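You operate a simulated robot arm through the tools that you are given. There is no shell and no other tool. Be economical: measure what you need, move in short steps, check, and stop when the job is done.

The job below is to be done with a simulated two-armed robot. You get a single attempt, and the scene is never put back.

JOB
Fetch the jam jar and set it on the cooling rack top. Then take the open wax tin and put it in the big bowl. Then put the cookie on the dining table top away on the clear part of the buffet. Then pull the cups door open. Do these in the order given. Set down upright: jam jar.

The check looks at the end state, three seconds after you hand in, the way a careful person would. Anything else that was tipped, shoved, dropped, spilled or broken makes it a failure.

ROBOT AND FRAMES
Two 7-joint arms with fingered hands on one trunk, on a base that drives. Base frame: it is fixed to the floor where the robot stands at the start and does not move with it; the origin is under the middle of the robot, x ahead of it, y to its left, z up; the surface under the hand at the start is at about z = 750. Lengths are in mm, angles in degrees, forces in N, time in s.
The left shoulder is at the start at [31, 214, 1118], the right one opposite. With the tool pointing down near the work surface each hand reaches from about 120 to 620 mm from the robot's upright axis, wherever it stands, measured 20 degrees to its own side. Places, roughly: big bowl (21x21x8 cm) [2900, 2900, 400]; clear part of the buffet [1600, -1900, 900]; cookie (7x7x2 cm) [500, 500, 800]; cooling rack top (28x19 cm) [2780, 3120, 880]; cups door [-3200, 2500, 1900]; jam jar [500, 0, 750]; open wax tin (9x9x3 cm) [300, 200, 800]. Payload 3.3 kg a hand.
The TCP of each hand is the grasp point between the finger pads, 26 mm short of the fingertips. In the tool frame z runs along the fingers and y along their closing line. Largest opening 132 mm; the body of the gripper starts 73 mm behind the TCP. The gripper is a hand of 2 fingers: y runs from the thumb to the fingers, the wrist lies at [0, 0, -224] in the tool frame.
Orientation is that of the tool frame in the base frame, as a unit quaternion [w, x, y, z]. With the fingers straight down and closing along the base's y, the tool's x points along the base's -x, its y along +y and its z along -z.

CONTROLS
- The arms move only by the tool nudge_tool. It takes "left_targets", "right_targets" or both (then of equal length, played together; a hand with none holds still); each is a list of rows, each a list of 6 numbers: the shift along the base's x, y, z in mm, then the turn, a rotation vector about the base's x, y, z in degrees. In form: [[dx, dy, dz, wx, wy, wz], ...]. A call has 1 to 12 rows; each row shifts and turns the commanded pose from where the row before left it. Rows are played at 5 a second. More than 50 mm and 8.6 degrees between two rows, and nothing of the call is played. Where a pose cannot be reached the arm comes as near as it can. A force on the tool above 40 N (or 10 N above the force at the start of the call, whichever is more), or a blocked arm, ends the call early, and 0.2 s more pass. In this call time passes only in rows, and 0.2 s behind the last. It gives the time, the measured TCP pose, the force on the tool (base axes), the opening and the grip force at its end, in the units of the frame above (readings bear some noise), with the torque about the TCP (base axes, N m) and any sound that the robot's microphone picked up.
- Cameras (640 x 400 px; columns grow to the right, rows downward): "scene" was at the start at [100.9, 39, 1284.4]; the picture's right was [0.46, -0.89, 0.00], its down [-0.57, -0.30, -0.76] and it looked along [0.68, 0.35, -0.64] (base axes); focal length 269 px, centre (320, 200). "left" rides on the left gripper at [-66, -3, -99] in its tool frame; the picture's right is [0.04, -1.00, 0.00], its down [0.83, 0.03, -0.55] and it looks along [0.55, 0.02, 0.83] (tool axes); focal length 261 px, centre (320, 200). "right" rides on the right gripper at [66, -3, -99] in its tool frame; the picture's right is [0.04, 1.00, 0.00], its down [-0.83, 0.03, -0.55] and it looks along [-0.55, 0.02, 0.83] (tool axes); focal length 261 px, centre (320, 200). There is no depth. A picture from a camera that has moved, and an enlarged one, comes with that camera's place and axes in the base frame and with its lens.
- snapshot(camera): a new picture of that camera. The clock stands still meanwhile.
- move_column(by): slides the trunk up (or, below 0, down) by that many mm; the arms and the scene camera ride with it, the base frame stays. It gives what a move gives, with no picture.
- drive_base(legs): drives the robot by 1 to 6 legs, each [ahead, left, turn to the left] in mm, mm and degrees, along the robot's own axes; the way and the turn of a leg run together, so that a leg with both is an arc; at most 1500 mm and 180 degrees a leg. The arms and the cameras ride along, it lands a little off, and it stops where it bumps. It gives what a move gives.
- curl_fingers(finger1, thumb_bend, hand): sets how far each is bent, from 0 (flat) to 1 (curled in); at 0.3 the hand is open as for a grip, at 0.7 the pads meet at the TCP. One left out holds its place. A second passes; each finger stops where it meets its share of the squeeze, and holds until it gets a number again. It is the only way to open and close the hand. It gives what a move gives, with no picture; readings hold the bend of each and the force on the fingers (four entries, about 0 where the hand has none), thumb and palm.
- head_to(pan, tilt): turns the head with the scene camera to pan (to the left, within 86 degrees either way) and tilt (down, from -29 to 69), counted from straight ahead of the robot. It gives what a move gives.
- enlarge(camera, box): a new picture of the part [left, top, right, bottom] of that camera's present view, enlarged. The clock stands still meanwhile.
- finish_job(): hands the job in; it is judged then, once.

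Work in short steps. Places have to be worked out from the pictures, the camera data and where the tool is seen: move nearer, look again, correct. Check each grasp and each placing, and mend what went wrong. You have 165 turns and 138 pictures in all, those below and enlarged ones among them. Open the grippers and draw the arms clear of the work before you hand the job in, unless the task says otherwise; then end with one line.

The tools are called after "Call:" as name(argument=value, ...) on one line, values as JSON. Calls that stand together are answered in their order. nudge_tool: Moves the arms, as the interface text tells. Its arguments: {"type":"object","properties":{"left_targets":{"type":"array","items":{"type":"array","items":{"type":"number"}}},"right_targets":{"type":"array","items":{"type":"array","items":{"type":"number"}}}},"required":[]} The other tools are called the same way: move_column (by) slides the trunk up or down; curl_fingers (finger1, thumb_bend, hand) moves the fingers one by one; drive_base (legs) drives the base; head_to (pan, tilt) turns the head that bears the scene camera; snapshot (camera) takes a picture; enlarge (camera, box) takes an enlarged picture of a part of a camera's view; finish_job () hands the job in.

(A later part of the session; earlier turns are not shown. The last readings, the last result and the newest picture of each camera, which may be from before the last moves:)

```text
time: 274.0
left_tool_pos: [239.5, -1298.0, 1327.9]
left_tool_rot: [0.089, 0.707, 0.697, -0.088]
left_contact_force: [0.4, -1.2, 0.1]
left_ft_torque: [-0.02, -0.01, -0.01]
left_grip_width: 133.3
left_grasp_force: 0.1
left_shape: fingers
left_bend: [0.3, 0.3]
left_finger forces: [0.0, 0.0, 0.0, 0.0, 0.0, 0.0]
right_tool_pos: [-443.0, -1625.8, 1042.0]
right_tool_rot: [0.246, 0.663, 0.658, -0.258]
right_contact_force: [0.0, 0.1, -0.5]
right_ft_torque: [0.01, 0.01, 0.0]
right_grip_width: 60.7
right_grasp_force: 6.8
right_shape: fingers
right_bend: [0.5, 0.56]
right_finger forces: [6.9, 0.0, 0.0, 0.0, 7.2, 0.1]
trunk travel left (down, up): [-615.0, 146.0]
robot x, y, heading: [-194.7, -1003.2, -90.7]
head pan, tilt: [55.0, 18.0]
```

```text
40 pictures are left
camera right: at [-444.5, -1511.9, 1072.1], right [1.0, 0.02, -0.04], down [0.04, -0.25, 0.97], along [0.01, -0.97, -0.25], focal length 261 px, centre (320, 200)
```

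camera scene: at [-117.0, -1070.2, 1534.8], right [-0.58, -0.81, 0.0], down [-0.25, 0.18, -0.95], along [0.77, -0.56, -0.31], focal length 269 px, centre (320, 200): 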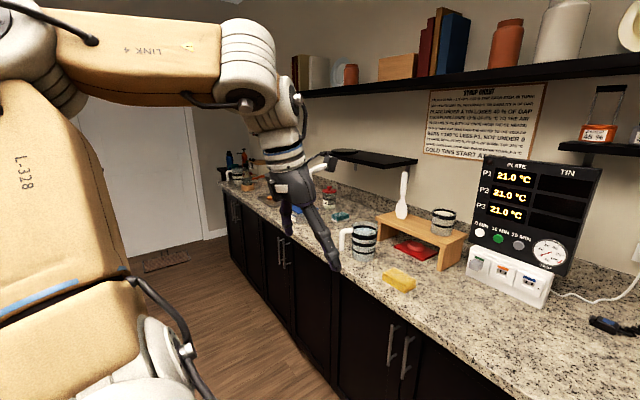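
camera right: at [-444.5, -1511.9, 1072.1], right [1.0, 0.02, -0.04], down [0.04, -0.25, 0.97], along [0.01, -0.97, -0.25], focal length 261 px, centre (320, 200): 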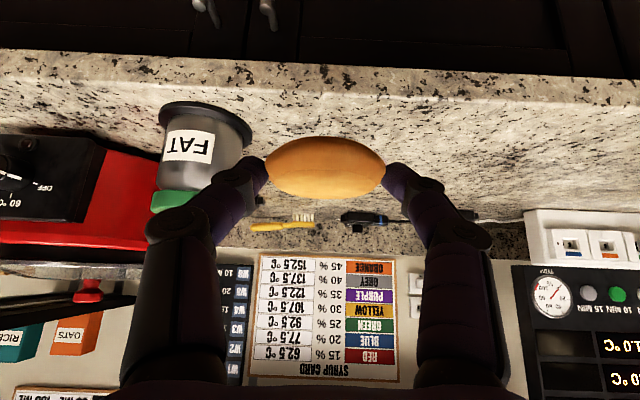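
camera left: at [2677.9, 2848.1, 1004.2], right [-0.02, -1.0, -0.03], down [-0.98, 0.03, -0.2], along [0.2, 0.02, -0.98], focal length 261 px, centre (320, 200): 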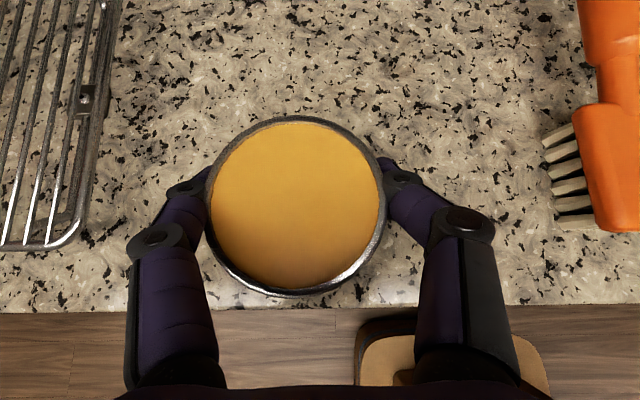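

The counter continues to the far end. I drive left along it, keeping the cookie in front of the counter edge.

Call:
drive_base(legs=[[0, 1500, 0.7], [0, 450, 0]])

Call:
head_to(pan=0, tilt=30)

Call:
snapshot(camera="scene")

Call:
snapshot(camera="right")

```text
time: 283.8
left_tool_pos: [2191.6, -1321.8, 1325.7]
left_tool_rot: [0.088, 0.707, 0.696, -0.088]
left_contact_force: [0.2, 0.1, 0.6]
left_ft_torque: [0.02, 0.03, 0.01]
left_grip_width: 133.4
left_grasp_force: 0.0
left_shape: fingers
left_bend: [0.3, 0.3]
left_finger forces: [0.0, 0.0, 0.0, 0.1, 0.0, 0.1]
right_tool_pos: [1508.1, -1649.1, 1042.3]
right_tool_rot: [0.245, 0.664, 0.658, -0.257]
right_contact_force: [0.1, 1.0, 0.2]
right_ft_torque: [-0.02, 0.04, 0.02]
right_grip_width: 60.5
right_grasp_force: 7.0
right_shape: fingers
right_bend: [0.5, 0.56]
right_finger forces: [7.0, 0.0, 0.1, 0.1, 7.0, 0.0]
trunk travel left (down, up): [-615.0, 146.0]
robot x, y, heading: [1761.1, -1027.9, -90.8]
head pan, tilt: [55.0, 18.0]
```

```text
time: 285.0
left_tool_pos: [2190.6, -1321.5, 1326.3]
left_tool_rot: [0.088, 0.707, 0.697, -0.087]
left_contact_force: [-0.1, -0.3, -0.3]
left_ft_torque: [0.01, 0.01, -0.02]
left_grip_width: 133.3
left_grasp_force: 0.1
left_shape: fingers
left_bend: [0.3, 0.3]
left_finger forces: [0.1, 0.0, 0.0, 0.0, 0.0, 0.0]
right_tool_pos: [1506.3, -1648.1, 1041.5]
right_tool_rot: [0.244, 0.664, 0.657, -0.258]
right_contact_force: [-0.3, -0.1, -0.2]
right_ft_torque: [0.0, -0.01, 0.04]
right_grip_width: 60.5
right_grasp_force: 6.8
right_shape: fingers
right_bend: [0.5, 0.56]
right_finger forces: [7.1, 0.1, 0.0, 0.0, 7.0, 0.0]
trunk travel left (down, up): [-615.0, 146.0]
robot x, y, heading: [1761.3, -1024.7, -90.9]
head pan, tilt: [0.0, 30.0]
```

```text
39 pictures are left
camera scene: at [1757.7, -1129.0, 1515.5], right [-1.0, 0.01, 0.0], down [0.01, 0.5, -0.87], along [-0.01, -0.87, -0.5], focal length 269 px, centre (320, 200)
```

scene: 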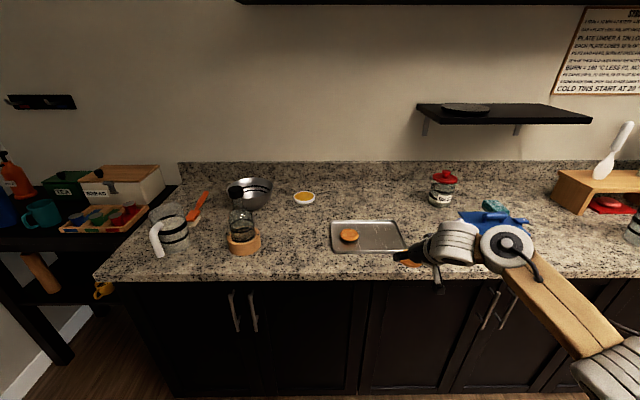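

```text
38 pictures are left
camera right: at [1506.4, -1534.5, 1072.1], right [1.0, 0.02, -0.04], down [0.04, -0.25, 0.97], along [0.0, -0.97, -0.25], focal length 261 px, centre (320, 200)
```

right: 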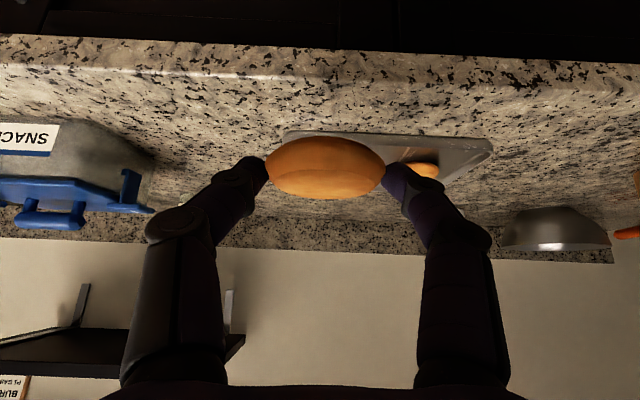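

The given place coincides with a tray that already holds something. I zoom in to find the truly clear granite nearby.

Call:
enlarge(camera="scene", box=[220, 160, 540, 300])

```text
2.00 times, centred on (380, 230) of scene
camera zoom: at [1757.7, -1129.0, 1515.5], right [-1.0, 0.01, 0.0], down [0.01, 0.5, -0.87], along [-0.01, -0.87, -0.5], focal length 538 px, centre (200, 140)
```

zoom: 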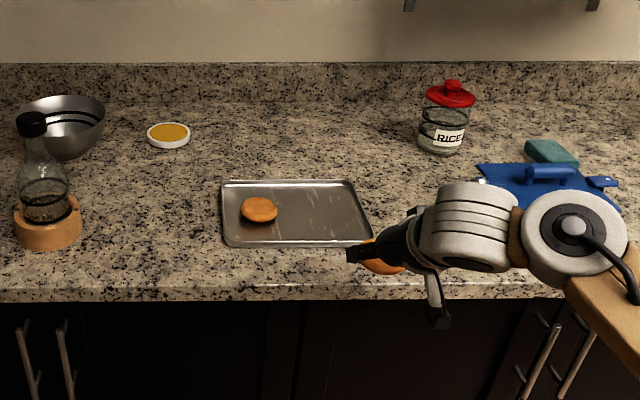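

There is a tray with another cookie right at that place. I will set ours on clear granite just in front of the tray, near [1600, -1798], which keeps it clear of everything. I drive to align first.

Call:
drive_base(legs=[[132, 86, 0.9]])

Call:
move_column(by=-75)

Call:
snapshot(camera="right")

Call:
snapshot(camera="scene")

```text
time: 286.4
left_tool_pos: [2281.1, -1448.9, 1326.4]
left_tool_rot: [0.088, 0.702, 0.702, -0.086]
left_contact_force: [0.3, 0.3, -0.2]
left_ft_torque: [0.02, 0.01, -0.03]
left_grip_width: 133.1
left_grasp_force: 0.0
left_shape: fingers
left_bend: [0.3, 0.3]
left_finger forces: [0.1, 0.0, 0.0, 0.0, 0.1, 0.0]
right_tool_pos: [1602.5, -1786.4, 1042.1]
right_tool_rot: [0.247, 0.658, 0.663, -0.256]
right_contact_force: [-0.7, -0.4, -1.3]
right_ft_torque: [-0.01, -0.01, -0.02]
right_grip_width: 60.5
right_grasp_force: 7.1
right_shape: fingers
right_bend: [0.5, 0.56]
right_finger forces: [7.0, 0.0, 0.0, 0.0, 7.1, 0.0]
trunk travel left (down, up): [-615.0, 146.0]
robot x, y, heading: [1843.8, -1158.7, -89.8]
head pan, tilt: [0.0, 30.0]
```

```text
time: 287.5
left_tool_pos: [2280.5, -1447.3, 1252.0]
left_tool_rot: [0.089, 0.702, 0.701, -0.087]
left_contact_force: [1.2, 0.4, -0.3]
left_ft_torque: [0.02, 0.02, 0.0]
left_grip_width: 133.2
left_grasp_force: 0.2
left_shape: fingers
left_bend: [0.3, 0.3]
left_finger forces: [0.0, 0.0, 0.0, 0.1, 0.0, 0.0]
right_tool_pos: [1601.8, -1784.0, 967.8]
right_tool_rot: [0.248, 0.658, 0.663, -0.256]
right_contact_force: [0.2, -1.1, -0.5]
right_ft_torque: [0.01, -0.01, 0.02]
right_grip_width: 60.8
right_grasp_force: 6.9
right_shape: fingers
right_bend: [0.5, 0.56]
right_finger forces: [7.0, 0.0, 0.0, 0.1, 7.1, 0.0]
trunk travel left (down, up): [-540.0, 221.0]
robot x, y, heading: [1845.1, -1158.2, -89.9]
head pan, tilt: [0.0, 30.0]
```

```text
36 pictures are left
camera right: at [1599.8, -1670.4, 997.3], right [1.0, 0.03, -0.04], down [0.05, -0.25, 0.97], along [0.02, -0.97, -0.25], focal length 261 px, centre (320, 200)
```

right: 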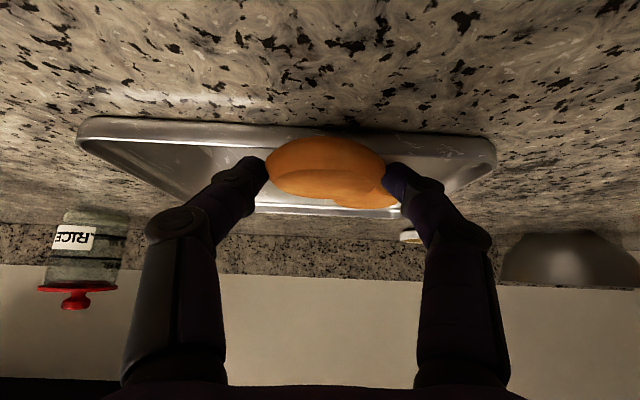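

```text
35 pictures are left
camera scene: at [1844.7, -1263.5, 1440.6], right [-1.0, 0.0, 0.0], down [0.0, 0.5, -0.87], along [0.0, -0.87, -0.5], focal length 269 px, centre (320, 200)
```

scene: 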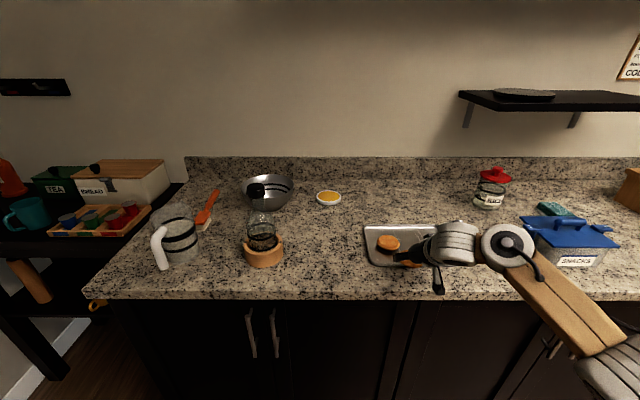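

The strip in front of the tray is only about 105 mm deep. The granite to the left of the tray (x 1725–1950) is roomier, so I'll set the cookie near [1797, -1880]. I raise, shift and lower again.

Call:
move_column(by=45)

Call:
drive_base(legs=[[0, 195, 0], [82, 0, 0]])

Call:
move_column(by=-55)

Call:
snapshot(camera="right")

Call:
snapshot(camera="scene")

```text
time: 288.4
left_tool_pos: [2281.3, -1446.1, 1298.6]
left_tool_rot: [0.089, 0.701, 0.702, -0.086]
left_contact_force: [0.0, 0.1, 0.4]
left_ft_torque: [0.04, 0.0, -0.03]
left_grip_width: 133.1
left_grasp_force: 0.1
left_shape: fingers
left_bend: [0.3, 0.3]
left_finger forces: [0.0, 0.0, 0.0, 0.0, 0.0, 0.0]
right_tool_pos: [1602.8, -1785.7, 1012.5]
right_tool_rot: [0.247, 0.659, 0.663, -0.256]
right_contact_force: [-0.5, -0.2, -0.2]
right_ft_torque: [0.03, 0.02, 0.01]
right_grip_width: 60.5
right_grasp_force: 7.3
right_shape: fingers
right_bend: [0.5, 0.56]
right_finger forces: [7.0, 0.0, 0.0, 0.0, 7.1, 0.1]
trunk travel left (down, up): [-585.0, 176.0]
robot x, y, heading: [1845.7, -1157.4, -90.0]
head pan, tilt: [0.0, 30.0]
```

```text
time: 290.6
left_tool_pos: [2476.1, -1531.0, 1295.6]
left_tool_rot: [0.089, 0.701, 0.702, -0.086]
left_contact_force: [0.1, -0.9, -0.1]
left_ft_torque: [0.07, 0.0, -0.01]
left_grip_width: 133.5
left_grasp_force: 0.0
left_shape: fingers
left_bend: [0.3, 0.3]
left_finger forces: [0.0, 0.0, 0.0, 0.0, 0.0, 0.0]
right_tool_pos: [1798.3, -1869.0, 1011.2]
right_tool_rot: [0.247, 0.658, 0.663, -0.256]
right_contact_force: [0.5, -0.5, -0.3]
right_ft_torque: [-0.01, 0.01, 0.03]
right_grip_width: 60.5
right_grasp_force: 7.4
right_shape: fingers
right_bend: [0.5, 0.56]
right_finger forces: [7.0, 0.1, 0.0, 0.0, 7.1, 0.0]
trunk travel left (down, up): [-585.0, 176.0]
robot x, y, heading: [2040.8, -1240.0, -90.1]
head pan, tilt: [0.0, 30.0]
```

```text
time: 291.6
left_tool_pos: [2476.1, -1529.3, 1242.4]
left_tool_rot: [0.09, 0.701, 0.702, -0.087]
left_contact_force: [0.2, 0.2, -0.3]
left_ft_torque: [-0.01, 0.04, 0.03]
left_grip_width: 133.2
left_grasp_force: 0.1
left_shape: fingers
left_bend: [0.3, 0.3]
left_finger forces: [0.0, 0.0, 0.1, 0.0, 0.0, 0.0]
right_tool_pos: [1798.4, -1867.8, 957.5]
right_tool_rot: [0.248, 0.658, 0.663, -0.257]
right_contact_force: [0.4, -0.1, -0.6]
right_ft_torque: [0.02, -0.04, 0.01]
right_grip_width: 60.5
right_grasp_force: 6.8
right_shape: fingers
right_bend: [0.5, 0.56]
right_finger forces: [7.0, 0.0, 0.0, 0.1, 7.1, 0.1]
trunk travel left (down, up): [-530.0, 231.0]
robot x, y, heading: [2039.0, -1239.0, -89.5]
head pan, tilt: [0.0, 30.0]
```

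```text
34 pictures are left
camera right: at [1795.3, -1752.9, 987.3], right [1.0, 0.03, -0.04], down [0.05, -0.25, 0.97], along [0.02, -0.97, -0.25], focal length 261 px, centre (320, 200)
```

right: 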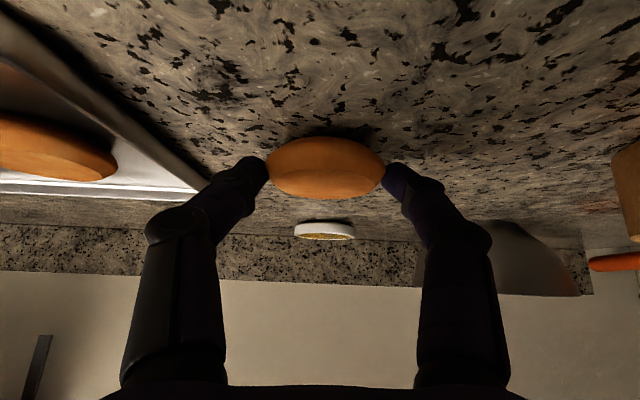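

```text
33 pictures are left
camera scene: at [2039.7, -1346.3, 1430.5], right [-1.0, 0.0, 0.0], down [0.0, 0.5, -0.87], along [0.0, -0.87, -0.5], focal length 269 px, centre (320, 200)
```

scene: 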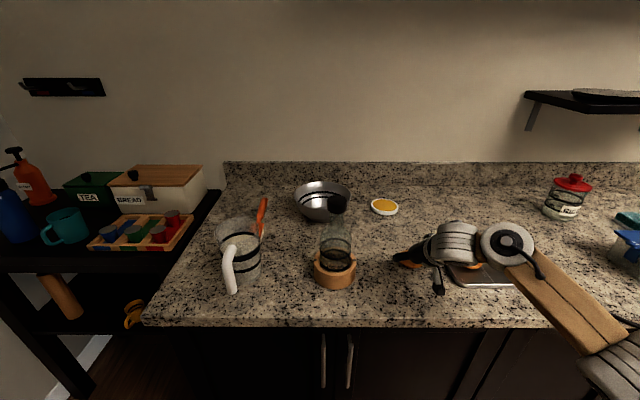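

Clear granite lies below the cookie. I lower with force checks.

Call:
nudge_tool(right_targets=[[0, 0, -8, 0, 0, 0], [0, 0, -8, 0, 0, 0]])

Call:
nudge_tool(right_targets=[[0, 0, -4, 0, 0, 0], [0, 0, -3, 0, 0, 0]])

Call:
snapshot(camera="right")

```text
time: 292.2
left_tool_pos: [2475.4, -1527.0, 1243.2]
left_tool_rot: [0.09, 0.701, 0.702, -0.088]
left_contact_force: [0.3, -0.2, 0.0]
left_ft_torque: [0.02, 0.02, -0.03]
left_grip_width: 133.2
left_grasp_force: 0.1
left_shape: fingers
left_bend: [0.3, 0.3]
left_finger forces: [0.0, 0.0, 0.0, 0.0, 0.1, 0.1]
right_tool_pos: [1799.6, -1867.2, 947.0]
right_tool_rot: [0.252, 0.658, 0.66, -0.259]
right_contact_force: [-1.2, 1.0, 24.6]
right_ft_torque: [-0.44, -0.6, -0.08]
right_grip_width: 60.4
right_grasp_force: 16.2
right_shape: fingers
right_bend: [0.53, 0.56]
right_finger forces: [23.5, 0.1, 0.0, 0.1, 9.0, 0.0]
trunk travel left (down, up): [-530.0, 231.0]
robot x, y, heading: [2041.2, -1242.4, -89.9]
head pan, tilt: [0.0, 30.0]
```

```text
time: 292.7
left_tool_pos: [2475.6, -1527.9, 1241.7]
left_tool_rot: [0.089, 0.701, 0.702, -0.087]
left_contact_force: [1.0, 0.1, -0.6]
left_ft_torque: [0.02, -0.03, 0.01]
left_grip_width: 133.4
left_grasp_force: 0.0
left_shape: fingers
left_bend: [0.3, 0.3]
left_finger forces: [0.1, 0.0, 0.0, 0.0, 0.1, 0.1]
right_tool_pos: [1798.5, -1871.2, 946.4]
right_tool_rot: [0.257, 0.659, 0.658, -0.259]
right_contact_force: [-0.7, 3.3, 14.1]
right_ft_torque: [-0.17, -0.13, -0.04]
right_grip_width: 60.4
right_grasp_force: 12.3
right_shape: fingers
right_bend: [0.53, 0.57]
right_finger forces: [14.6, 0.0, 0.0, 0.0, 9.9, 0.0]
trunk travel left (down, up): [-530.0, 231.0]
robot x, y, heading: [2038.9, -1240.0, -90.2]
head pan, tilt: [0.0, 30.0]
stopped in row 2 (right hand): the force on the tool passed its limit at 42 N (the readings are from after the stop); the commanded pose is now the measured one
```

```text
32 pictures are left
camera right: at [1796.5, -1756.1, 974.2], right [1.0, 0.03, -0.03], down [0.04, -0.23, 0.97], along [0.02, -0.97, -0.23], focal length 261 px, centre (320, 200)
```

right: 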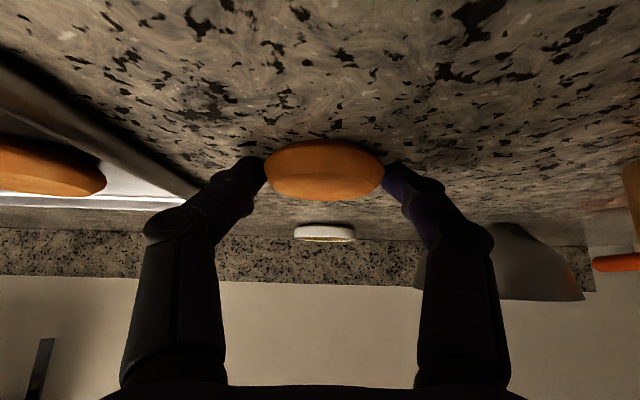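

The cookie is on the granite (surface at about 916). I ease up 3 mm and open the fingers a little.

Call:
nudge_tool(right_targets=[[0, 0, 2, 0, 0, 0]])

Call:
curl_fingers(hand="right", finger1=0.44, thumb_bend=0.48)

Call:
move_column(by=60)

Call:
snapshot(camera="right")

```text
time: 293.1
left_tool_pos: [2476.7, -1528.5, 1243.5]
left_tool_rot: [0.089, 0.702, 0.702, -0.087]
left_contact_force: [-0.1, 0.0, -0.5]
left_ft_torque: [0.0, -0.01, 0.0]
left_grip_width: 133.4
left_grasp_force: 0.1
left_shape: fingers
left_bend: [0.3, 0.3]
left_finger forces: [0.1, 0.0, 0.0, 0.1, 0.1, 0.0]
right_tool_pos: [1798.7, -1871.2, 947.2]
right_tool_rot: [0.255, 0.659, 0.658, -0.26]
right_contact_force: [0.3, -2.6, 10.8]
right_ft_torque: [-0.23, -0.28, -0.08]
right_grip_width: 60.4
right_grasp_force: 10.2
right_shape: fingers
right_bend: [0.52, 0.57]
right_finger forces: [13.1, 0.1, 0.0, 0.0, 7.1, 0.0]
trunk travel left (down, up): [-530.0, 231.0]
robot x, y, heading: [2038.6, -1239.0, -89.9]
head pan, tilt: [0.0, 30.0]
```

```text
time: 294.1
left_tool_pos: [2475.2, -1529.1, 1242.9]
left_tool_rot: [0.089, 0.701, 0.702, -0.087]
left_contact_force: [-0.4, -0.5, 0.2]
left_ft_torque: [0.01, 0.0, 0.04]
left_grip_width: 133.3
left_grasp_force: 0.0
left_shape: fingers
left_bend: [0.3, 0.3]
left_finger forces: [0.0, 0.0, 0.0, 0.1, 0.0, 0.0]
right_tool_pos: [1799.8, -1870.2, 946.3]
right_tool_rot: [0.255, 0.659, 0.658, -0.259]
right_contact_force: [-4.4, -4.8, 15.5]
right_ft_torque: [-0.45, -0.57, -0.28]
right_grip_width: 71.0
right_grasp_force: 7.8
right_shape: fingers
right_bend: [0.5, 0.48]
right_finger forces: [15.5, 0.1, 0.0, 0.0, 0.3, 0.0]
trunk travel left (down, up): [-530.0, 231.0]
robot x, y, heading: [2043.0, -1242.4, -90.4]
head pan, tilt: [0.0, 30.0]
```

```text
time: 295.1
left_tool_pos: [2475.7, -1529.7, 1300.8]
left_tool_rot: [0.09, 0.701, 0.702, -0.088]
left_contact_force: [-0.6, 0.1, 0.2]
left_ft_torque: [0.0, 0.01, 0.0]
left_grip_width: 133.4
left_grasp_force: 0.0
left_shape: fingers
left_bend: [0.3, 0.3]
left_finger forces: [0.0, 0.1, 0.0, 0.1, 0.0, 0.0]
right_tool_pos: [1799.0, -1871.1, 1006.1]
right_tool_rot: [0.254, 0.659, 0.66, -0.258]
right_contact_force: [0.4, 0.1, 0.1]
right_ft_torque: [0.01, -0.01, 0.01]
right_grip_width: 79.6
right_grasp_force: 0.0
right_shape: fingers
right_bend: [0.44, 0.48]
right_finger forces: [0.1, 0.0, 0.0, 0.1, 0.0, 0.0]
trunk travel left (down, up): [-590.0, 171.0]
robot x, y, heading: [2042.3, -1243.8, -89.9]
head pan, tilt: [0.0, 30.0]
```

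```text
31 pictures are left
camera right: at [1796.2, -1755.4, 1033.5], right [1.0, 0.03, -0.03], down [0.04, -0.24, 0.97], along [0.02, -0.97, -0.24], focal length 261 px, centre (320, 200)
```

right: 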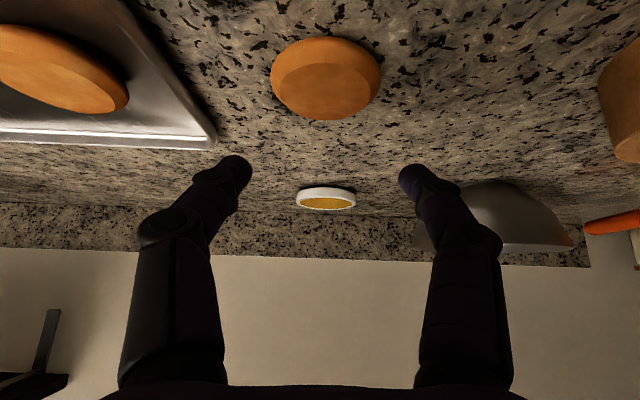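

The cookie lies whole on clear granite, so placement three is done. Now I drive back around to the kitchen side, toward the cups door at [-3200, 2500, 1900].

Call:
drive_base(legs=[[-240, 0, 0], [0, -1500, 0], [0, -690, 0], [-1450, 0, 0], [-1400, 0, 0], [0, 0, -90]])

Call:
head_to(pan=-15, tilt=3)

Call:
snapshot(camera="scene")

```text
time: 324.4
left_tool_pos: [-438.4, 1388.8, 1301.4]
left_tool_rot: [0.002, 0.992, -0.001, -0.125]
left_contact_force: [0.1, 0.9, 0.3]
left_ft_torque: [-0.02, 0.01, -0.04]
left_grip_width: 133.1
left_grasp_force: 0.0
left_shape: fingers
left_bend: [0.3, 0.3]
left_finger forces: [0.1, 0.1, 0.0, 0.0, 0.0, 0.1]
right_tool_pos: [-777.9, 2065.9, 1006.8]
right_tool_rot: [-0.003, 0.931, -0.001, -0.364]
right_contact_force: [-0.1, -0.5, -0.6]
right_ft_torque: [0.0, -0.01, -0.02]
right_grip_width: 79.7
right_grasp_force: 0.1
right_shape: fingers
right_bend: [0.44, 0.48]
right_finger forces: [0.1, 0.0, 0.0, 0.1, 0.0, 0.0]
trunk travel left (down, up): [-590.0, 171.0]
robot x, y, heading: [-149.1, 1823.2, 180.3]
head pan, tilt: [0.0, 30.0]
```

```text
time: 325.3
left_tool_pos: [-438.8, 1387.2, 1302.6]
left_tool_rot: [0.001, 0.992, -0.001, -0.124]
left_contact_force: [-0.1, 0.8, -0.5]
left_ft_torque: [-0.03, -0.02, 0.01]
left_grip_width: 133.3
left_grasp_force: 0.0
left_shape: fingers
left_bend: [0.3, 0.3]
left_finger forces: [0.1, 0.1, 0.0, 0.0, 0.0, 0.0]
right_tool_pos: [-778.9, 2067.9, 1006.0]
right_tool_rot: [-0.003, 0.932, -0.001, -0.364]
right_contact_force: [-0.6, -0.2, -0.3]
right_ft_torque: [0.02, -0.02, 0.03]
right_grip_width: 79.6
right_grasp_force: 0.0
right_shape: fingers
right_bend: [0.44, 0.48]
right_finger forces: [0.0, 0.0, 0.0, 0.0, 0.0, 0.0]
trunk travel left (down, up): [-590.0, 171.0]
robot x, y, heading: [-149.7, 1824.2, 179.7]
head pan, tilt: [-15.0, 3.0]
```

```text
30 pictures are left
camera scene: at [-250.7, 1846.9, 1534.0], right [0.26, 0.97, 0.0], down [0.05, -0.01, -1.0], along [-0.96, 0.26, -0.05], focal length 269 px, centre (320, 200)
```

scene: 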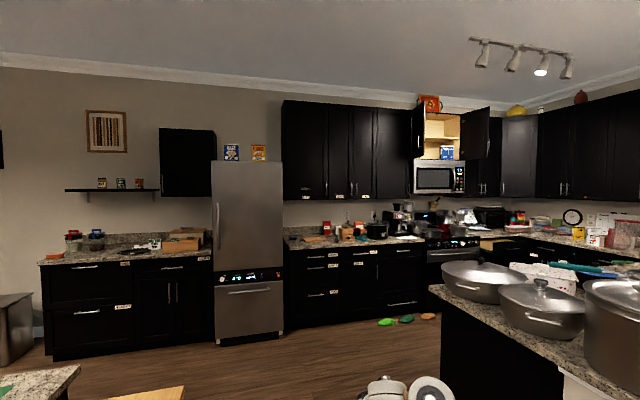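

The door should appear near pixel (308, 153), among the upper cabinets. I zoom in to find it and its handle.

Call:
enlarge(camera="scene", box=[270, 90, 430, 210])

```text
3.33 times, centred on (350, 150) of scene
camera zoom: at [-250.7, 1846.9, 1534.0], right [0.26, 0.97, 0.0], down [0.05, -0.01, -1.0], along [-0.96, 0.26, -0.05], focal length 897 px, centre (220, 367)
```

zoom: 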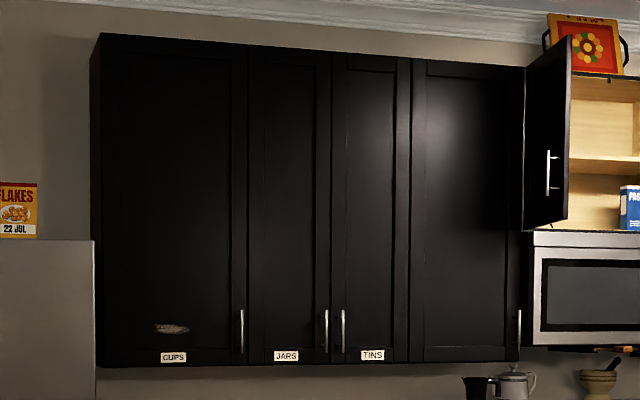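

The CUPS door is leftmost: hinge on the left (y≈2225) and a vertical bar handle at about [-3180, 2717, 1503]. I raise the trunk and bring the right hand up horizontal, pointing ahead.

Call:
move_column(by=165)

Call:
curl_fingers(hand="right", finger1=0.38, thumb_bend=0.38)

Call:
nudge_tool(right_targets=[[-9, 0, 40, 0, 6, 0], [-9, 0, 40, 0, 6, 0], [-9, 0, 40, 0, 6, 0], [-9, 0, 40, 0, 6, 0], [-9, 0, 40, 0, 6, 0], [-9, 0, 40, 0, 6, 0], [-9, 0, 40, 0, 6, 0], [-9, 0, 40, 0, 5.5, 0]])

Call:
head_to(pan=-30, tilt=15)

Call:
snapshot(camera="scene")

```text
time: 327.1
left_tool_pos: [-439.3, 1388.8, 1466.9]
left_tool_rot: [0.001, 0.992, -0.001, -0.125]
left_contact_force: [0.1, 0.0, 0.8]
left_ft_torque: [-0.01, -0.04, -0.01]
left_grip_width: 133.5
left_grasp_force: 0.1
left_shape: fingers
left_bend: [0.3, 0.3]
left_finger forces: [0.0, 0.0, 0.1, 0.1, 0.0, 0.0]
right_tool_pos: [-777.3, 2066.9, 1170.8]
right_tool_rot: [-0.004, 0.932, -0.001, -0.363]
right_contact_force: [0.6, 0.0, -0.1]
right_ft_torque: [0.01, 0.01, -0.01]
right_grip_width: 79.7
right_grasp_force: 0.0
right_shape: fingers
right_bend: [0.44, 0.48]
right_finger forces: [0.0, 0.1, 0.1, 0.0, 0.0, 0.0]
trunk travel left (down, up): [-755.0, 6.0]
robot x, y, heading: [-151.0, 1822.6, 180.4]
head pan, tilt: [-15.0, 3.0]
```

```text
time: 328.1
left_tool_pos: [-439.6, 1389.0, 1467.2]
left_tool_rot: [0.002, 0.992, 0.0, -0.124]
left_contact_force: [-0.5, 0.0, 0.5]
left_ft_torque: [0.0, 0.0, -0.01]
left_grip_width: 133.1
left_grasp_force: 0.2
left_shape: fingers
left_bend: [0.3, 0.3]
left_finger forces: [0.1, 0.1, 0.1, 0.0, 0.0, 0.0]
right_tool_pos: [-778.9, 2067.1, 1170.8]
right_tool_rot: [-0.002, 0.932, 0.0, -0.364]
right_contact_force: [-0.3, -0.3, 0.2]
right_ft_torque: [0.0, 0.0, -0.01]
right_grip_width: 106.8
right_grasp_force: 0.1
right_shape: fingers
right_bend: [0.38, 0.38]
right_finger forces: [0.1, 0.0, 0.0, 0.1, 0.1, 0.0]
trunk travel left (down, up): [-755.0, 6.0]
robot x, y, heading: [-150.9, 1823.7, 180.0]
head pan, tilt: [-15.0, 3.0]
```

```text
time: 329.9
left_tool_pos: [-439.4, 1389.2, 1466.8]
left_tool_rot: [0.002, 0.992, -0.001, -0.124]
left_contact_force: [0.1, 0.1, 0.1]
left_ft_torque: [0.02, 0.02, 0.01]
left_grip_width: 133.4
left_grasp_force: 0.1
left_shape: fingers
left_bend: [0.3, 0.3]
left_finger forces: [0.0, 0.0, 0.0, 0.0, 0.0, 0.1]
right_tool_pos: [-850.9, 2067.7, 1490.5]
right_tool_rot: [0.004, -0.706, 0.002, 0.708]
right_contact_force: [0.0, 0.6, 0.4]
right_ft_torque: [0.02, 0.02, 0.0]
right_grip_width: 106.4
right_grasp_force: 0.0
right_shape: fingers
right_bend: [0.38, 0.38]
right_finger forces: [0.1, 0.0, 0.1, 0.0, 0.0, 0.0]
trunk travel left (down, up): [-755.0, 6.0]
robot x, y, heading: [-149.2, 1822.8, 180.0]
head pan, tilt: [-15.0, 3.0]
```

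```text
time: 330.7
left_tool_pos: [-438.4, 1389.6, 1467.1]
left_tool_rot: [0.002, 0.992, 0.0, -0.124]
left_contact_force: [0.2, -0.2, 0.0]
left_ft_torque: [0.01, 0.01, -0.01]
left_grip_width: 133.3
left_grasp_force: 0.1
left_shape: fingers
left_bend: [0.3, 0.3]
left_finger forces: [0.0, 0.0, 0.0, 0.1, 0.1, 0.0]
right_tool_pos: [-849.1, 2068.2, 1489.6]
right_tool_rot: [0.004, -0.707, 0.002, 0.708]
right_contact_force: [0.7, 0.5, 0.6]
right_ft_torque: [-0.01, -0.04, -0.01]
right_grip_width: 106.6
right_grasp_force: 0.2
right_shape: fingers
right_bend: [0.38, 0.38]
right_finger forces: [0.0, 0.1, 0.1, 0.1, 0.0, 0.0]
trunk travel left (down, up): [-755.0, 6.0]
robot x, y, heading: [-149.8, 1822.5, 180.3]
head pan, tilt: [-30.0, 15.0]
```

```text
28 pictures are left
camera scene: at [-241.5, 1870.1, 1679.9], right [0.5, 0.87, 0.0], down [0.22, -0.13, -0.97], along [-0.84, 0.48, -0.26], focal length 269 px, centre (320, 200)
```

scene: 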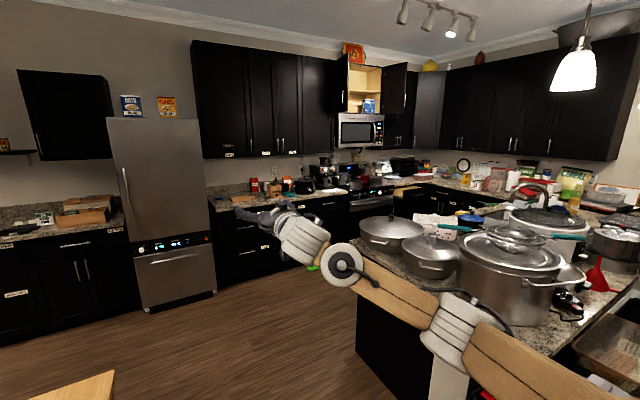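

The hand is horizontal at z≈1490. I drive up to about 250 mm short of the handle and look.

Call:
drive_base(legs=[[1040, -300, 0], [1040, -340, -0.3]])

Call:
head_to(pan=-15, tilt=5)

Call:
snapshot(camera="scene")

Call:
snapshot(camera="right")

```text
time: 341.5
left_tool_pos: [-2524.5, 2013.5, 1467.7]
left_tool_rot: [0.002, 0.992, 0.003, -0.125]
left_contact_force: [-0.3, 0.7, 0.2]
left_ft_torque: [-0.01, -0.01, 0.01]
left_grip_width: 133.5
left_grasp_force: 0.1
left_shape: fingers
left_bend: [0.3, 0.3]
left_finger forces: [0.0, 0.0, 0.0, 0.0, 0.1, 0.0]
right_tool_pos: [-2941.7, 2688.0, 1490.3]
right_tool_rot: [0.0, -0.706, -0.001, 0.708]
right_contact_force: [-0.1, 0.8, -1.0]
right_ft_torque: [0.01, -0.03, 0.01]
right_grip_width: 106.6
right_grasp_force: 0.1
right_shape: fingers
right_bend: [0.38, 0.38]
right_finger forces: [0.0, 0.0, 0.0, 0.0, 0.0, 0.1]
trunk travel left (down, up): [-755.0, 6.0]
robot x, y, heading: [-2238.4, 2451.5, -179.5]
head pan, tilt: [-30.0, 15.0]
```

```text
time: 342.3
left_tool_pos: [-2523.4, 2014.3, 1466.9]
left_tool_rot: [0.002, 0.992, 0.003, -0.124]
left_contact_force: [0.4, 0.7, -0.1]
left_ft_torque: [-0.05, -0.04, -0.01]
left_grip_width: 133.2
left_grasp_force: 0.1
left_shape: fingers
left_bend: [0.3, 0.3]
left_finger forces: [0.1, 0.1, 0.0, 0.0, 0.1, 0.1]
right_tool_pos: [-2941.5, 2688.4, 1490.4]
right_tool_rot: [0.001, -0.707, 0.0, 0.708]
right_contact_force: [-0.4, 0.9, -0.5]
right_ft_torque: [0.01, -0.02, 0.01]
right_grip_width: 106.5
right_grasp_force: 0.0
right_shape: fingers
right_bend: [0.38, 0.38]
right_finger forces: [0.0, 0.0, 0.1, 0.0, 0.0, 0.0]
trunk travel left (down, up): [-755.0, 6.0]
robot x, y, heading: [-2240.5, 2449.4, -179.6]
head pan, tilt: [-15.0, 5.0]
```

```text
27 pictures are left
camera scene: at [-2339.0, 2472.8, 1696.0], right [0.25, 0.97, 0.0], down [0.09, -0.02, -1.0], along [-0.96, 0.25, -0.09], focal length 269 px, centre (320, 200)
```

scene: 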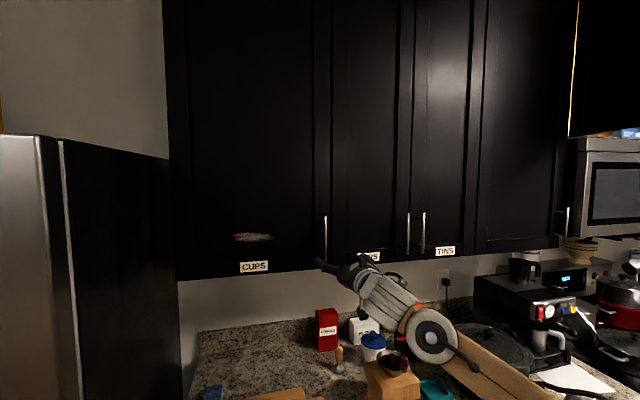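

```text
26 pictures are left
camera right: at [-2843.1, 2690.6, 1424.6], right [0.0, -1.0, -0.04], down [0.55, -0.03, 0.83], along [-0.83, -0.02, 0.55], focal length 261 px, centre (320, 200)
```

right: 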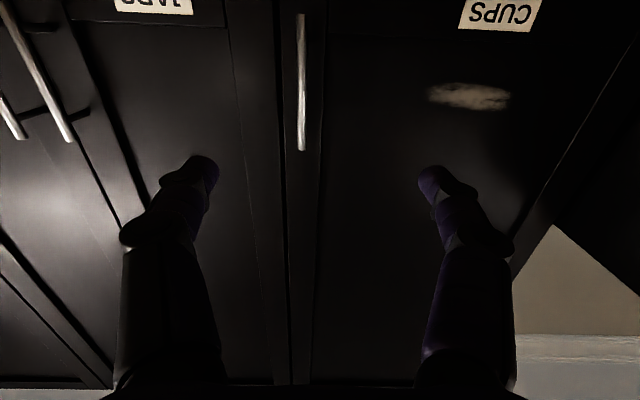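

Triangulation puts the handle bar at about [-3195, 2714, z 1414–1570]. I drive 165 mm ahead and 26 mm to the right.

Call:
drive_base(legs=[[165, -25, -0.4]])

Call:
snapshot(camera="right")

Call:
enlarge(camera="scene", box=[270, 180, 430, 300])

```text
time: 343.7
left_tool_pos: [-2690.9, 2038.7, 1466.6]
left_tool_rot: [0.002, 0.992, 0.0, -0.124]
left_contact_force: [-0.1, 0.0, -0.3]
left_ft_torque: [0.03, -0.03, 0.0]
left_grip_width: 133.2
left_grasp_force: 0.1
left_shape: fingers
left_bend: [0.3, 0.3]
left_finger forces: [0.0, 0.1, 0.1, 0.0, 0.0, 0.0]
right_tool_pos: [-3105.1, 2715.7, 1490.0]
right_tool_rot: [0.001, -0.707, 0.001, 0.707]
right_contact_force: [-0.3, -0.3, 0.3]
right_ft_torque: [-0.02, 0.01, -0.01]
right_grip_width: 106.6
right_grasp_force: 0.0
right_shape: fingers
right_bend: [0.38, 0.38]
right_finger forces: [0.0, 0.1, 0.0, 0.0, 0.0, 0.0]
trunk travel left (down, up): [-755.0, 6.0]
robot x, y, heading: [-2404.0, 2474.8, -179.9]
head pan, tilt: [-15.0, 5.0]
```

```text
25 pictures are left
camera right: at [-3006.8, 2717.5, 1424.5], right [0.0, -1.0, -0.04], down [0.55, -0.04, 0.83], along [-0.83, -0.02, 0.55], focal length 261 px, centre (320, 200)
```

right: 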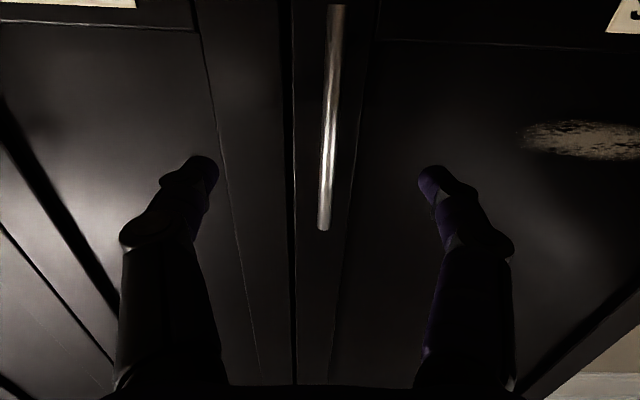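

```text
3.33 times, centred on (350, 240) of scene
camera zoom: at [-2503.9, 2497.1, 1696.0], right [0.25, 0.97, 0.0], down [0.08, -0.02, -1.0], along [-0.96, 0.25, -0.09], focal length 897 px, centre (220, 67)
```

zoom: 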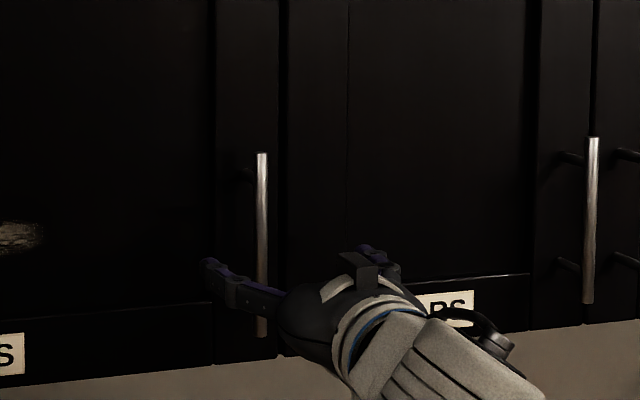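

The bar is centred (y≈2711). I drive 60 mm closer, then nudge the last bit with force sensing.

Call:
drive_base(legs=[[60, 4, 0]])

Call:
nudge_tool(right_targets=[[-10, 0, 0, 0, 0, 0], [-10, 0, 0, 0, 0, 0]])

Call:
snapshot(camera="right")

Call:
enlarge(camera="scene", box=[270, 180, 430, 300])

```text
time: 344.7
left_tool_pos: [-2751.6, 2033.7, 1466.7]
left_tool_rot: [0.002, 0.992, 0.002, -0.124]
left_contact_force: [-0.8, 1.2, 0.0]
left_ft_torque: [0.02, -0.01, 0.01]
left_grip_width: 133.4
left_grasp_force: 0.1
left_shape: fingers
left_bend: [0.3, 0.3]
left_finger forces: [0.0, 0.0, 0.0, 0.1, 0.0, 0.1]
right_tool_pos: [-3166.4, 2710.2, 1490.2]
right_tool_rot: [0.002, -0.706, -0.001, 0.708]
right_contact_force: [-0.4, 1.3, -0.4]
right_ft_torque: [-0.01, -0.01, 0.0]
right_grip_width: 106.7
right_grasp_force: 0.1
right_shape: fingers
right_bend: [0.38, 0.38]
right_finger forces: [0.1, 0.1, 0.0, 0.0, 0.0, 0.0]
trunk travel left (down, up): [-755.0, 6.0]
robot x, y, heading: [-2463.2, 2469.0, -179.9]
head pan, tilt: [-15.0, 5.0]
```

```text
time: 345.3
left_tool_pos: [-2752.2, 2033.4, 1465.5]
left_tool_rot: [0.002, 0.992, 0.002, -0.124]
left_contact_force: [-0.7, 1.1, -1.2]
left_ft_torque: [-0.03, -0.03, -0.02]
left_grip_width: 133.1
left_grasp_force: 0.1
left_shape: fingers
left_bend: [0.3, 0.3]
left_finger forces: [0.1, 0.1, 0.0, 0.0, 0.1, 0.1]
right_tool_pos: [-3187.6, 2710.3, 1489.1]
right_tool_rot: [-0.002, 0.708, 0.0, -0.707]
right_contact_force: [0.4, 0.8, -0.1]
right_ft_torque: [-0.01, 0.01, 0.0]
right_grip_width: 106.7
right_grasp_force: 0.0
right_shape: fingers
right_bend: [0.38, 0.38]
right_finger forces: [0.0, 0.1, 0.0, 0.0, 0.0, 0.0]
trunk travel left (down, up): [-755.0, 6.0]
robot x, y, heading: [-2465.3, 2471.1, -179.6]
head pan, tilt: [-15.0, 5.0]
```

```text
23 pictures are left
camera right: at [-3089.1, 2712.2, 1423.3], right [0.0, -1.0, -0.04], down [0.55, -0.04, 0.83], along [-0.83, -0.02, 0.55], focal length 261 px, centre (320, 200)
```

right: 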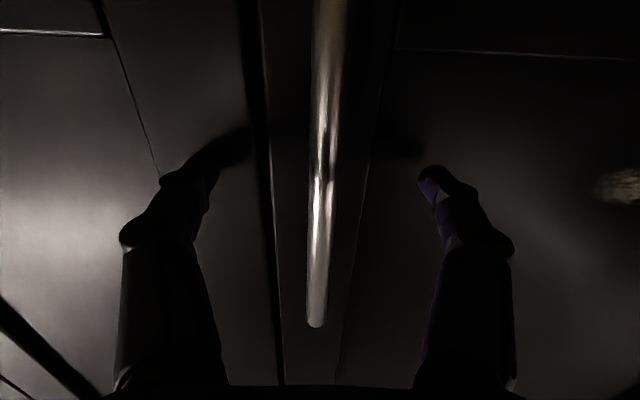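

```text
3.33 times, centred on (350, 240) of scene
camera zoom: at [-2566.0, 2492.3, 1695.8], right [0.25, 0.97, 0.0], down [0.09, -0.02, -1.0], along [-0.96, 0.25, -0.09], focal length 897 px, centre (220, 67)
```

zoom: 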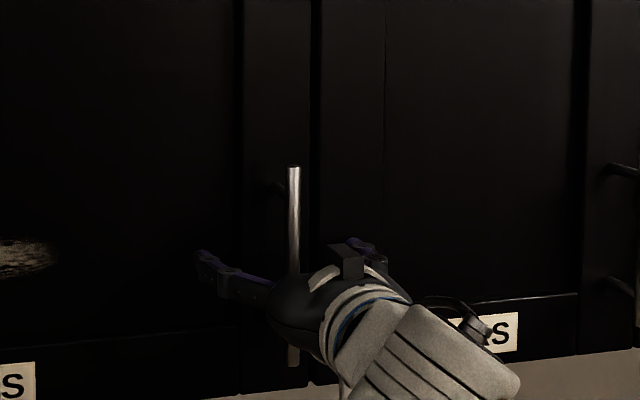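

The bar lies between the fingers, close to the TCP. I close the hand on it.

Call:
curl_fingers(hand="right", finger1=0.7, thumb_bend=0.7)

Call:
snapshot(camera="right")

```text
time: 346.3
left_tool_pos: [-2751.1, 2034.2, 1467.3]
left_tool_rot: [0.002, 0.992, 0.002, -0.125]
left_contact_force: [-0.2, 0.2, -0.4]
left_ft_torque: [0.01, 0.0, 0.01]
left_grip_width: 133.1
left_grasp_force: 0.0
left_shape: fingers
left_bend: [0.3, 0.3]
left_finger forces: [0.0, 0.1, 0.0, 0.0, 0.0, 0.1]
right_tool_pos: [-3185.9, 2711.4, 1491.4]
right_tool_rot: [0.001, -0.707, 0.001, 0.707]
right_contact_force: [0.4, -0.5, -0.1]
right_ft_torque: [-0.03, 0.02, -0.02]
right_grip_width: 2.1
right_grasp_force: 0.1
right_shape: fingers
right_bend: [0.7, 0.7]
right_finger forces: [0.0, 0.1, 0.1, 0.0, 0.0, 0.0]
trunk travel left (down, up): [-755.0, 6.0]
robot x, y, heading: [-2461.9, 2471.3, -179.7]
head pan, tilt: [-15.0, 5.0]
```

```text
21 pictures are left
camera right: at [-3087.4, 2712.6, 1424.3], right [0.0, -1.0, -0.04], down [0.55, -0.04, 0.83], along [-0.83, -0.02, 0.55], focal length 261 px, centre (320, 200)
```

right: 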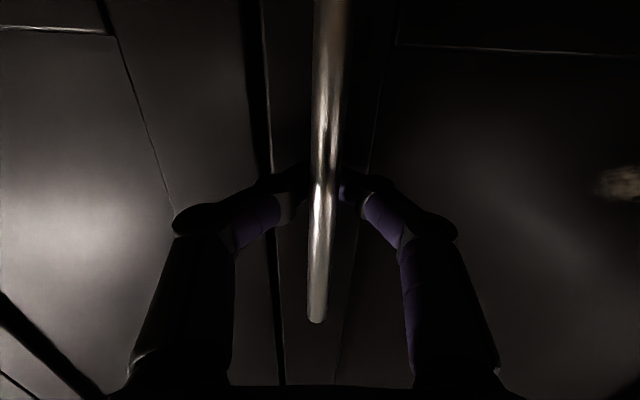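

The fingertips closed behind the bar, so it is trapped in the loop and I can hook it. I pull gently along the door's arc by driving back.

Call:
drive_base(legs=[[-80, 6, 0], [-60, 20, 0]])

Call:
snapshot(camera="scene")

```text
time: 347.9
left_tool_pos: [-2608.2, 2008.4, 1467.6]
left_tool_rot: [0.003, 0.992, 0.002, -0.125]
left_contact_force: [0.7, -0.2, 0.3]
left_ft_torque: [0.02, 0.03, 0.01]
left_grip_width: 133.3
left_grasp_force: 0.0
left_shape: fingers
left_bend: [0.3, 0.3]
left_finger forces: [0.0, 0.0, 0.0, 0.0, 0.0, 0.1]
right_tool_pos: [-3041.6, 2687.3, 1491.7]
right_tool_rot: [0.001, -0.706, 0.001, 0.708]
right_contact_force: [0.5, 0.2, 0.7]
right_ft_torque: [-0.02, -0.02, -0.04]
right_grip_width: 2.2
right_grasp_force: 0.1
right_shape: fingers
right_bend: [0.7, 0.7]
right_finger forces: [0.1, 0.0, 0.0, 0.0, 0.0, 0.1]
trunk travel left (down, up): [-755.0, 6.0]
robot x, y, heading: [-2325.7, 2443.8, -179.8]
head pan, tilt: [-15.0, 5.0]
```

```text
20 pictures are left
camera scene: at [-2420.0, 2467.3, 1696.2], right [0.25, 0.97, 0.0], down [0.08, -0.02, -1.0], along [-0.96, 0.25, -0.09], focal length 269 px, centre (320, 200)
```

scene: 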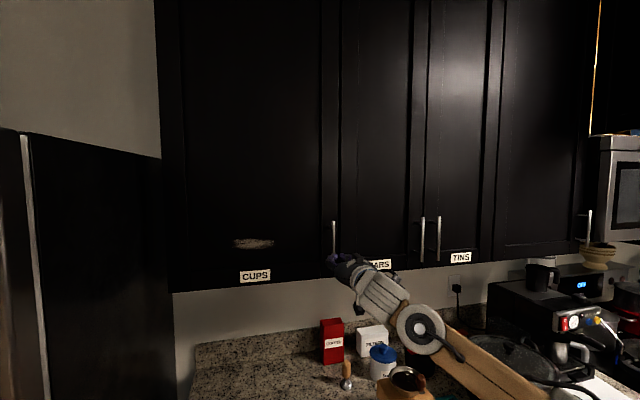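

The bar slipped out of the unloaded loop (the door did not move). By triangulation the bar is at x≈-3174, so I reopen and clamp it right at the pads.

Call:
curl_fingers(hand="right", finger1=0.38, thumb_bend=0.38)

Call:
drive_base(legs=[[0, -22, -0.2], [135, 0, 0]])

Call:
curl_fingers(hand="right", finger1=0.7, thumb_bend=0.7)

Call:
snapshot(camera="right")

```text
time: 348.9
left_tool_pos: [-2610.1, 2009.3, 1467.2]
left_tool_rot: [0.002, 0.992, 0.002, -0.124]
left_contact_force: [0.3, -0.2, -0.6]
left_ft_torque: [0.01, 0.0, 0.02]
left_grip_width: 133.2
left_grasp_force: 0.0
left_shape: fingers
left_bend: [0.3, 0.3]
left_finger forces: [0.0, 0.0, 0.0, 0.0, 0.0, 0.0]
right_tool_pos: [-3046.7, 2686.3, 1491.0]
right_tool_rot: [0.001, -0.706, 0.0, 0.708]
right_contact_force: [0.4, -1.0, -0.3]
right_ft_torque: [0.0, 0.0, -0.02]
right_grip_width: 106.5
right_grasp_force: 0.0
right_shape: fingers
right_bend: [0.38, 0.38]
right_finger forces: [0.0, 0.0, 0.0, 0.0, 0.0, 0.1]
trunk travel left (down, up): [-755.0, 6.0]
robot x, y, heading: [-2324.8, 2445.9, -179.9]
head pan, tilt: [-15.0, 5.0]
```

```text
time: 350.6
left_tool_pos: [-2745.7, 2031.1, 1466.4]
left_tool_rot: [0.002, 0.992, 0.0, -0.124]
left_contact_force: [0.5, -0.5, 0.3]
left_ft_torque: [0.02, 0.04, 0.03]
left_grip_width: 133.3
left_grasp_force: 0.0
left_shape: fingers
left_bend: [0.3, 0.3]
left_finger forces: [0.1, 0.0, 0.0, 0.0, 0.0, 0.0]
right_tool_pos: [-3178.3, 2709.0, 1491.5]
right_tool_rot: [0.002, -0.707, 0.001, 0.708]
right_contact_force: [0.3, 0.0, -0.4]
right_ft_torque: [-0.03, -0.01, 0.0]
right_grip_width: 106.6
right_grasp_force: 0.0
right_shape: fingers
right_bend: [0.38, 0.38]
right_finger forces: [0.0, 0.1, 0.0, 0.0, 0.0, 0.0]
trunk travel left (down, up): [-755.0, 6.0]
robot x, y, heading: [-2454.2, 2468.2, -179.8]
head pan, tilt: [-15.0, 5.0]
```

```text
time: 351.6
left_tool_pos: [-2745.5, 2031.5, 1467.1]
left_tool_rot: [0.001, 0.992, 0.0, -0.124]
left_contact_force: [0.2, 0.3, -0.6]
left_ft_torque: [0.0, 0.02, 0.01]
left_grip_width: 133.6
left_grasp_force: 0.1
left_shape: fingers
left_bend: [0.3, 0.3]
left_finger forces: [0.1, 0.0, 0.0, 0.1, 0.0, 0.0]
right_tool_pos: [-3178.6, 2710.7, 1490.4]
right_tool_rot: [0.002, -0.706, 0.001, 0.708]
right_contact_force: [-0.1, 0.1, 0.0]
right_ft_torque: [-0.01, -0.01, -0.02]
right_grip_width: 2.2
right_grasp_force: 0.0
right_shape: fingers
right_bend: [0.7, 0.7]
right_finger forces: [0.1, 0.1, 0.1, 0.1, 0.0, 0.0]
trunk travel left (down, up): [-755.0, 6.0]
robot x, y, heading: [-2457.0, 2468.2, -179.9]
head pan, tilt: [-15.0, 5.0]
```

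```text
19 pictures are left
camera right: at [-3079.5, 2711.4, 1424.7], right [0.0, -1.0, -0.04], down [0.55, -0.04, 0.83], along [-0.83, -0.02, 0.55], focal length 261 px, centre (320, 200)
```

right: 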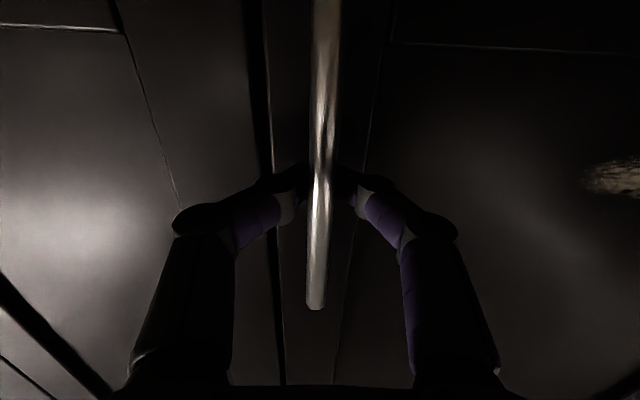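

The bar again sits inside the closed finger loop. I pull slowly with the arm this time to read the force.

Call:
nudge_tool(right_targets=[[8, 0, 0, 0, 0, 0], [8, 0, 0, 0, 0, 0], [8, 0, 0, 0, 0, 0], [8, 0, 0, 0, 0, 0]])

Call:
snapshot(camera="right")

```text
time: 352.6
left_tool_pos: [-2745.0, 2031.9, 1467.1]
left_tool_rot: [0.001, 0.992, 0.0, -0.124]
left_contact_force: [0.8, 0.2, 0.2]
left_ft_torque: [0.03, 0.01, -0.01]
left_grip_width: 133.4
left_grasp_force: 0.1
left_shape: fingers
left_bend: [0.3, 0.3]
left_finger forces: [0.0, 0.0, 0.0, 0.1, 0.0, 0.0]
right_tool_pos: [-3146.0, 2708.9, 1490.8]
right_tool_rot: [0.001, -0.707, 0.0, 0.708]
right_contact_force: [-1.0, -1.6, -1.3]
right_ft_torque: [-0.01, -0.04, 0.03]
right_grip_width: 4.4
right_grasp_force: 0.6
right_shape: fingers
right_bend: [0.68, 0.7]
right_finger forces: [1.9, 0.1, 0.0, 0.0, 0.1, 0.0]
trunk travel left (down, up): [-755.0, 6.0]
robot x, y, heading: [-2463.4, 2463.7, -180.0]
head pan, tilt: [-15.0, 5.0]
```

```text
18 pictures are left
camera right: at [-3047.3, 2711.1, 1424.8], right [-0.01, -1.0, -0.04], down [0.55, -0.04, 0.83], along [-0.83, -0.02, 0.55], focal length 261 px, centre (320, 200)
```

right: 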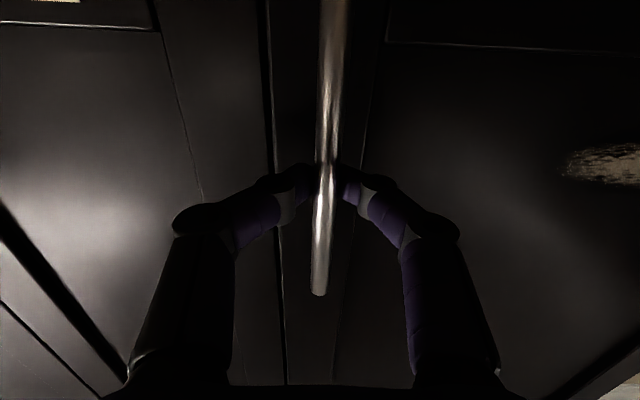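

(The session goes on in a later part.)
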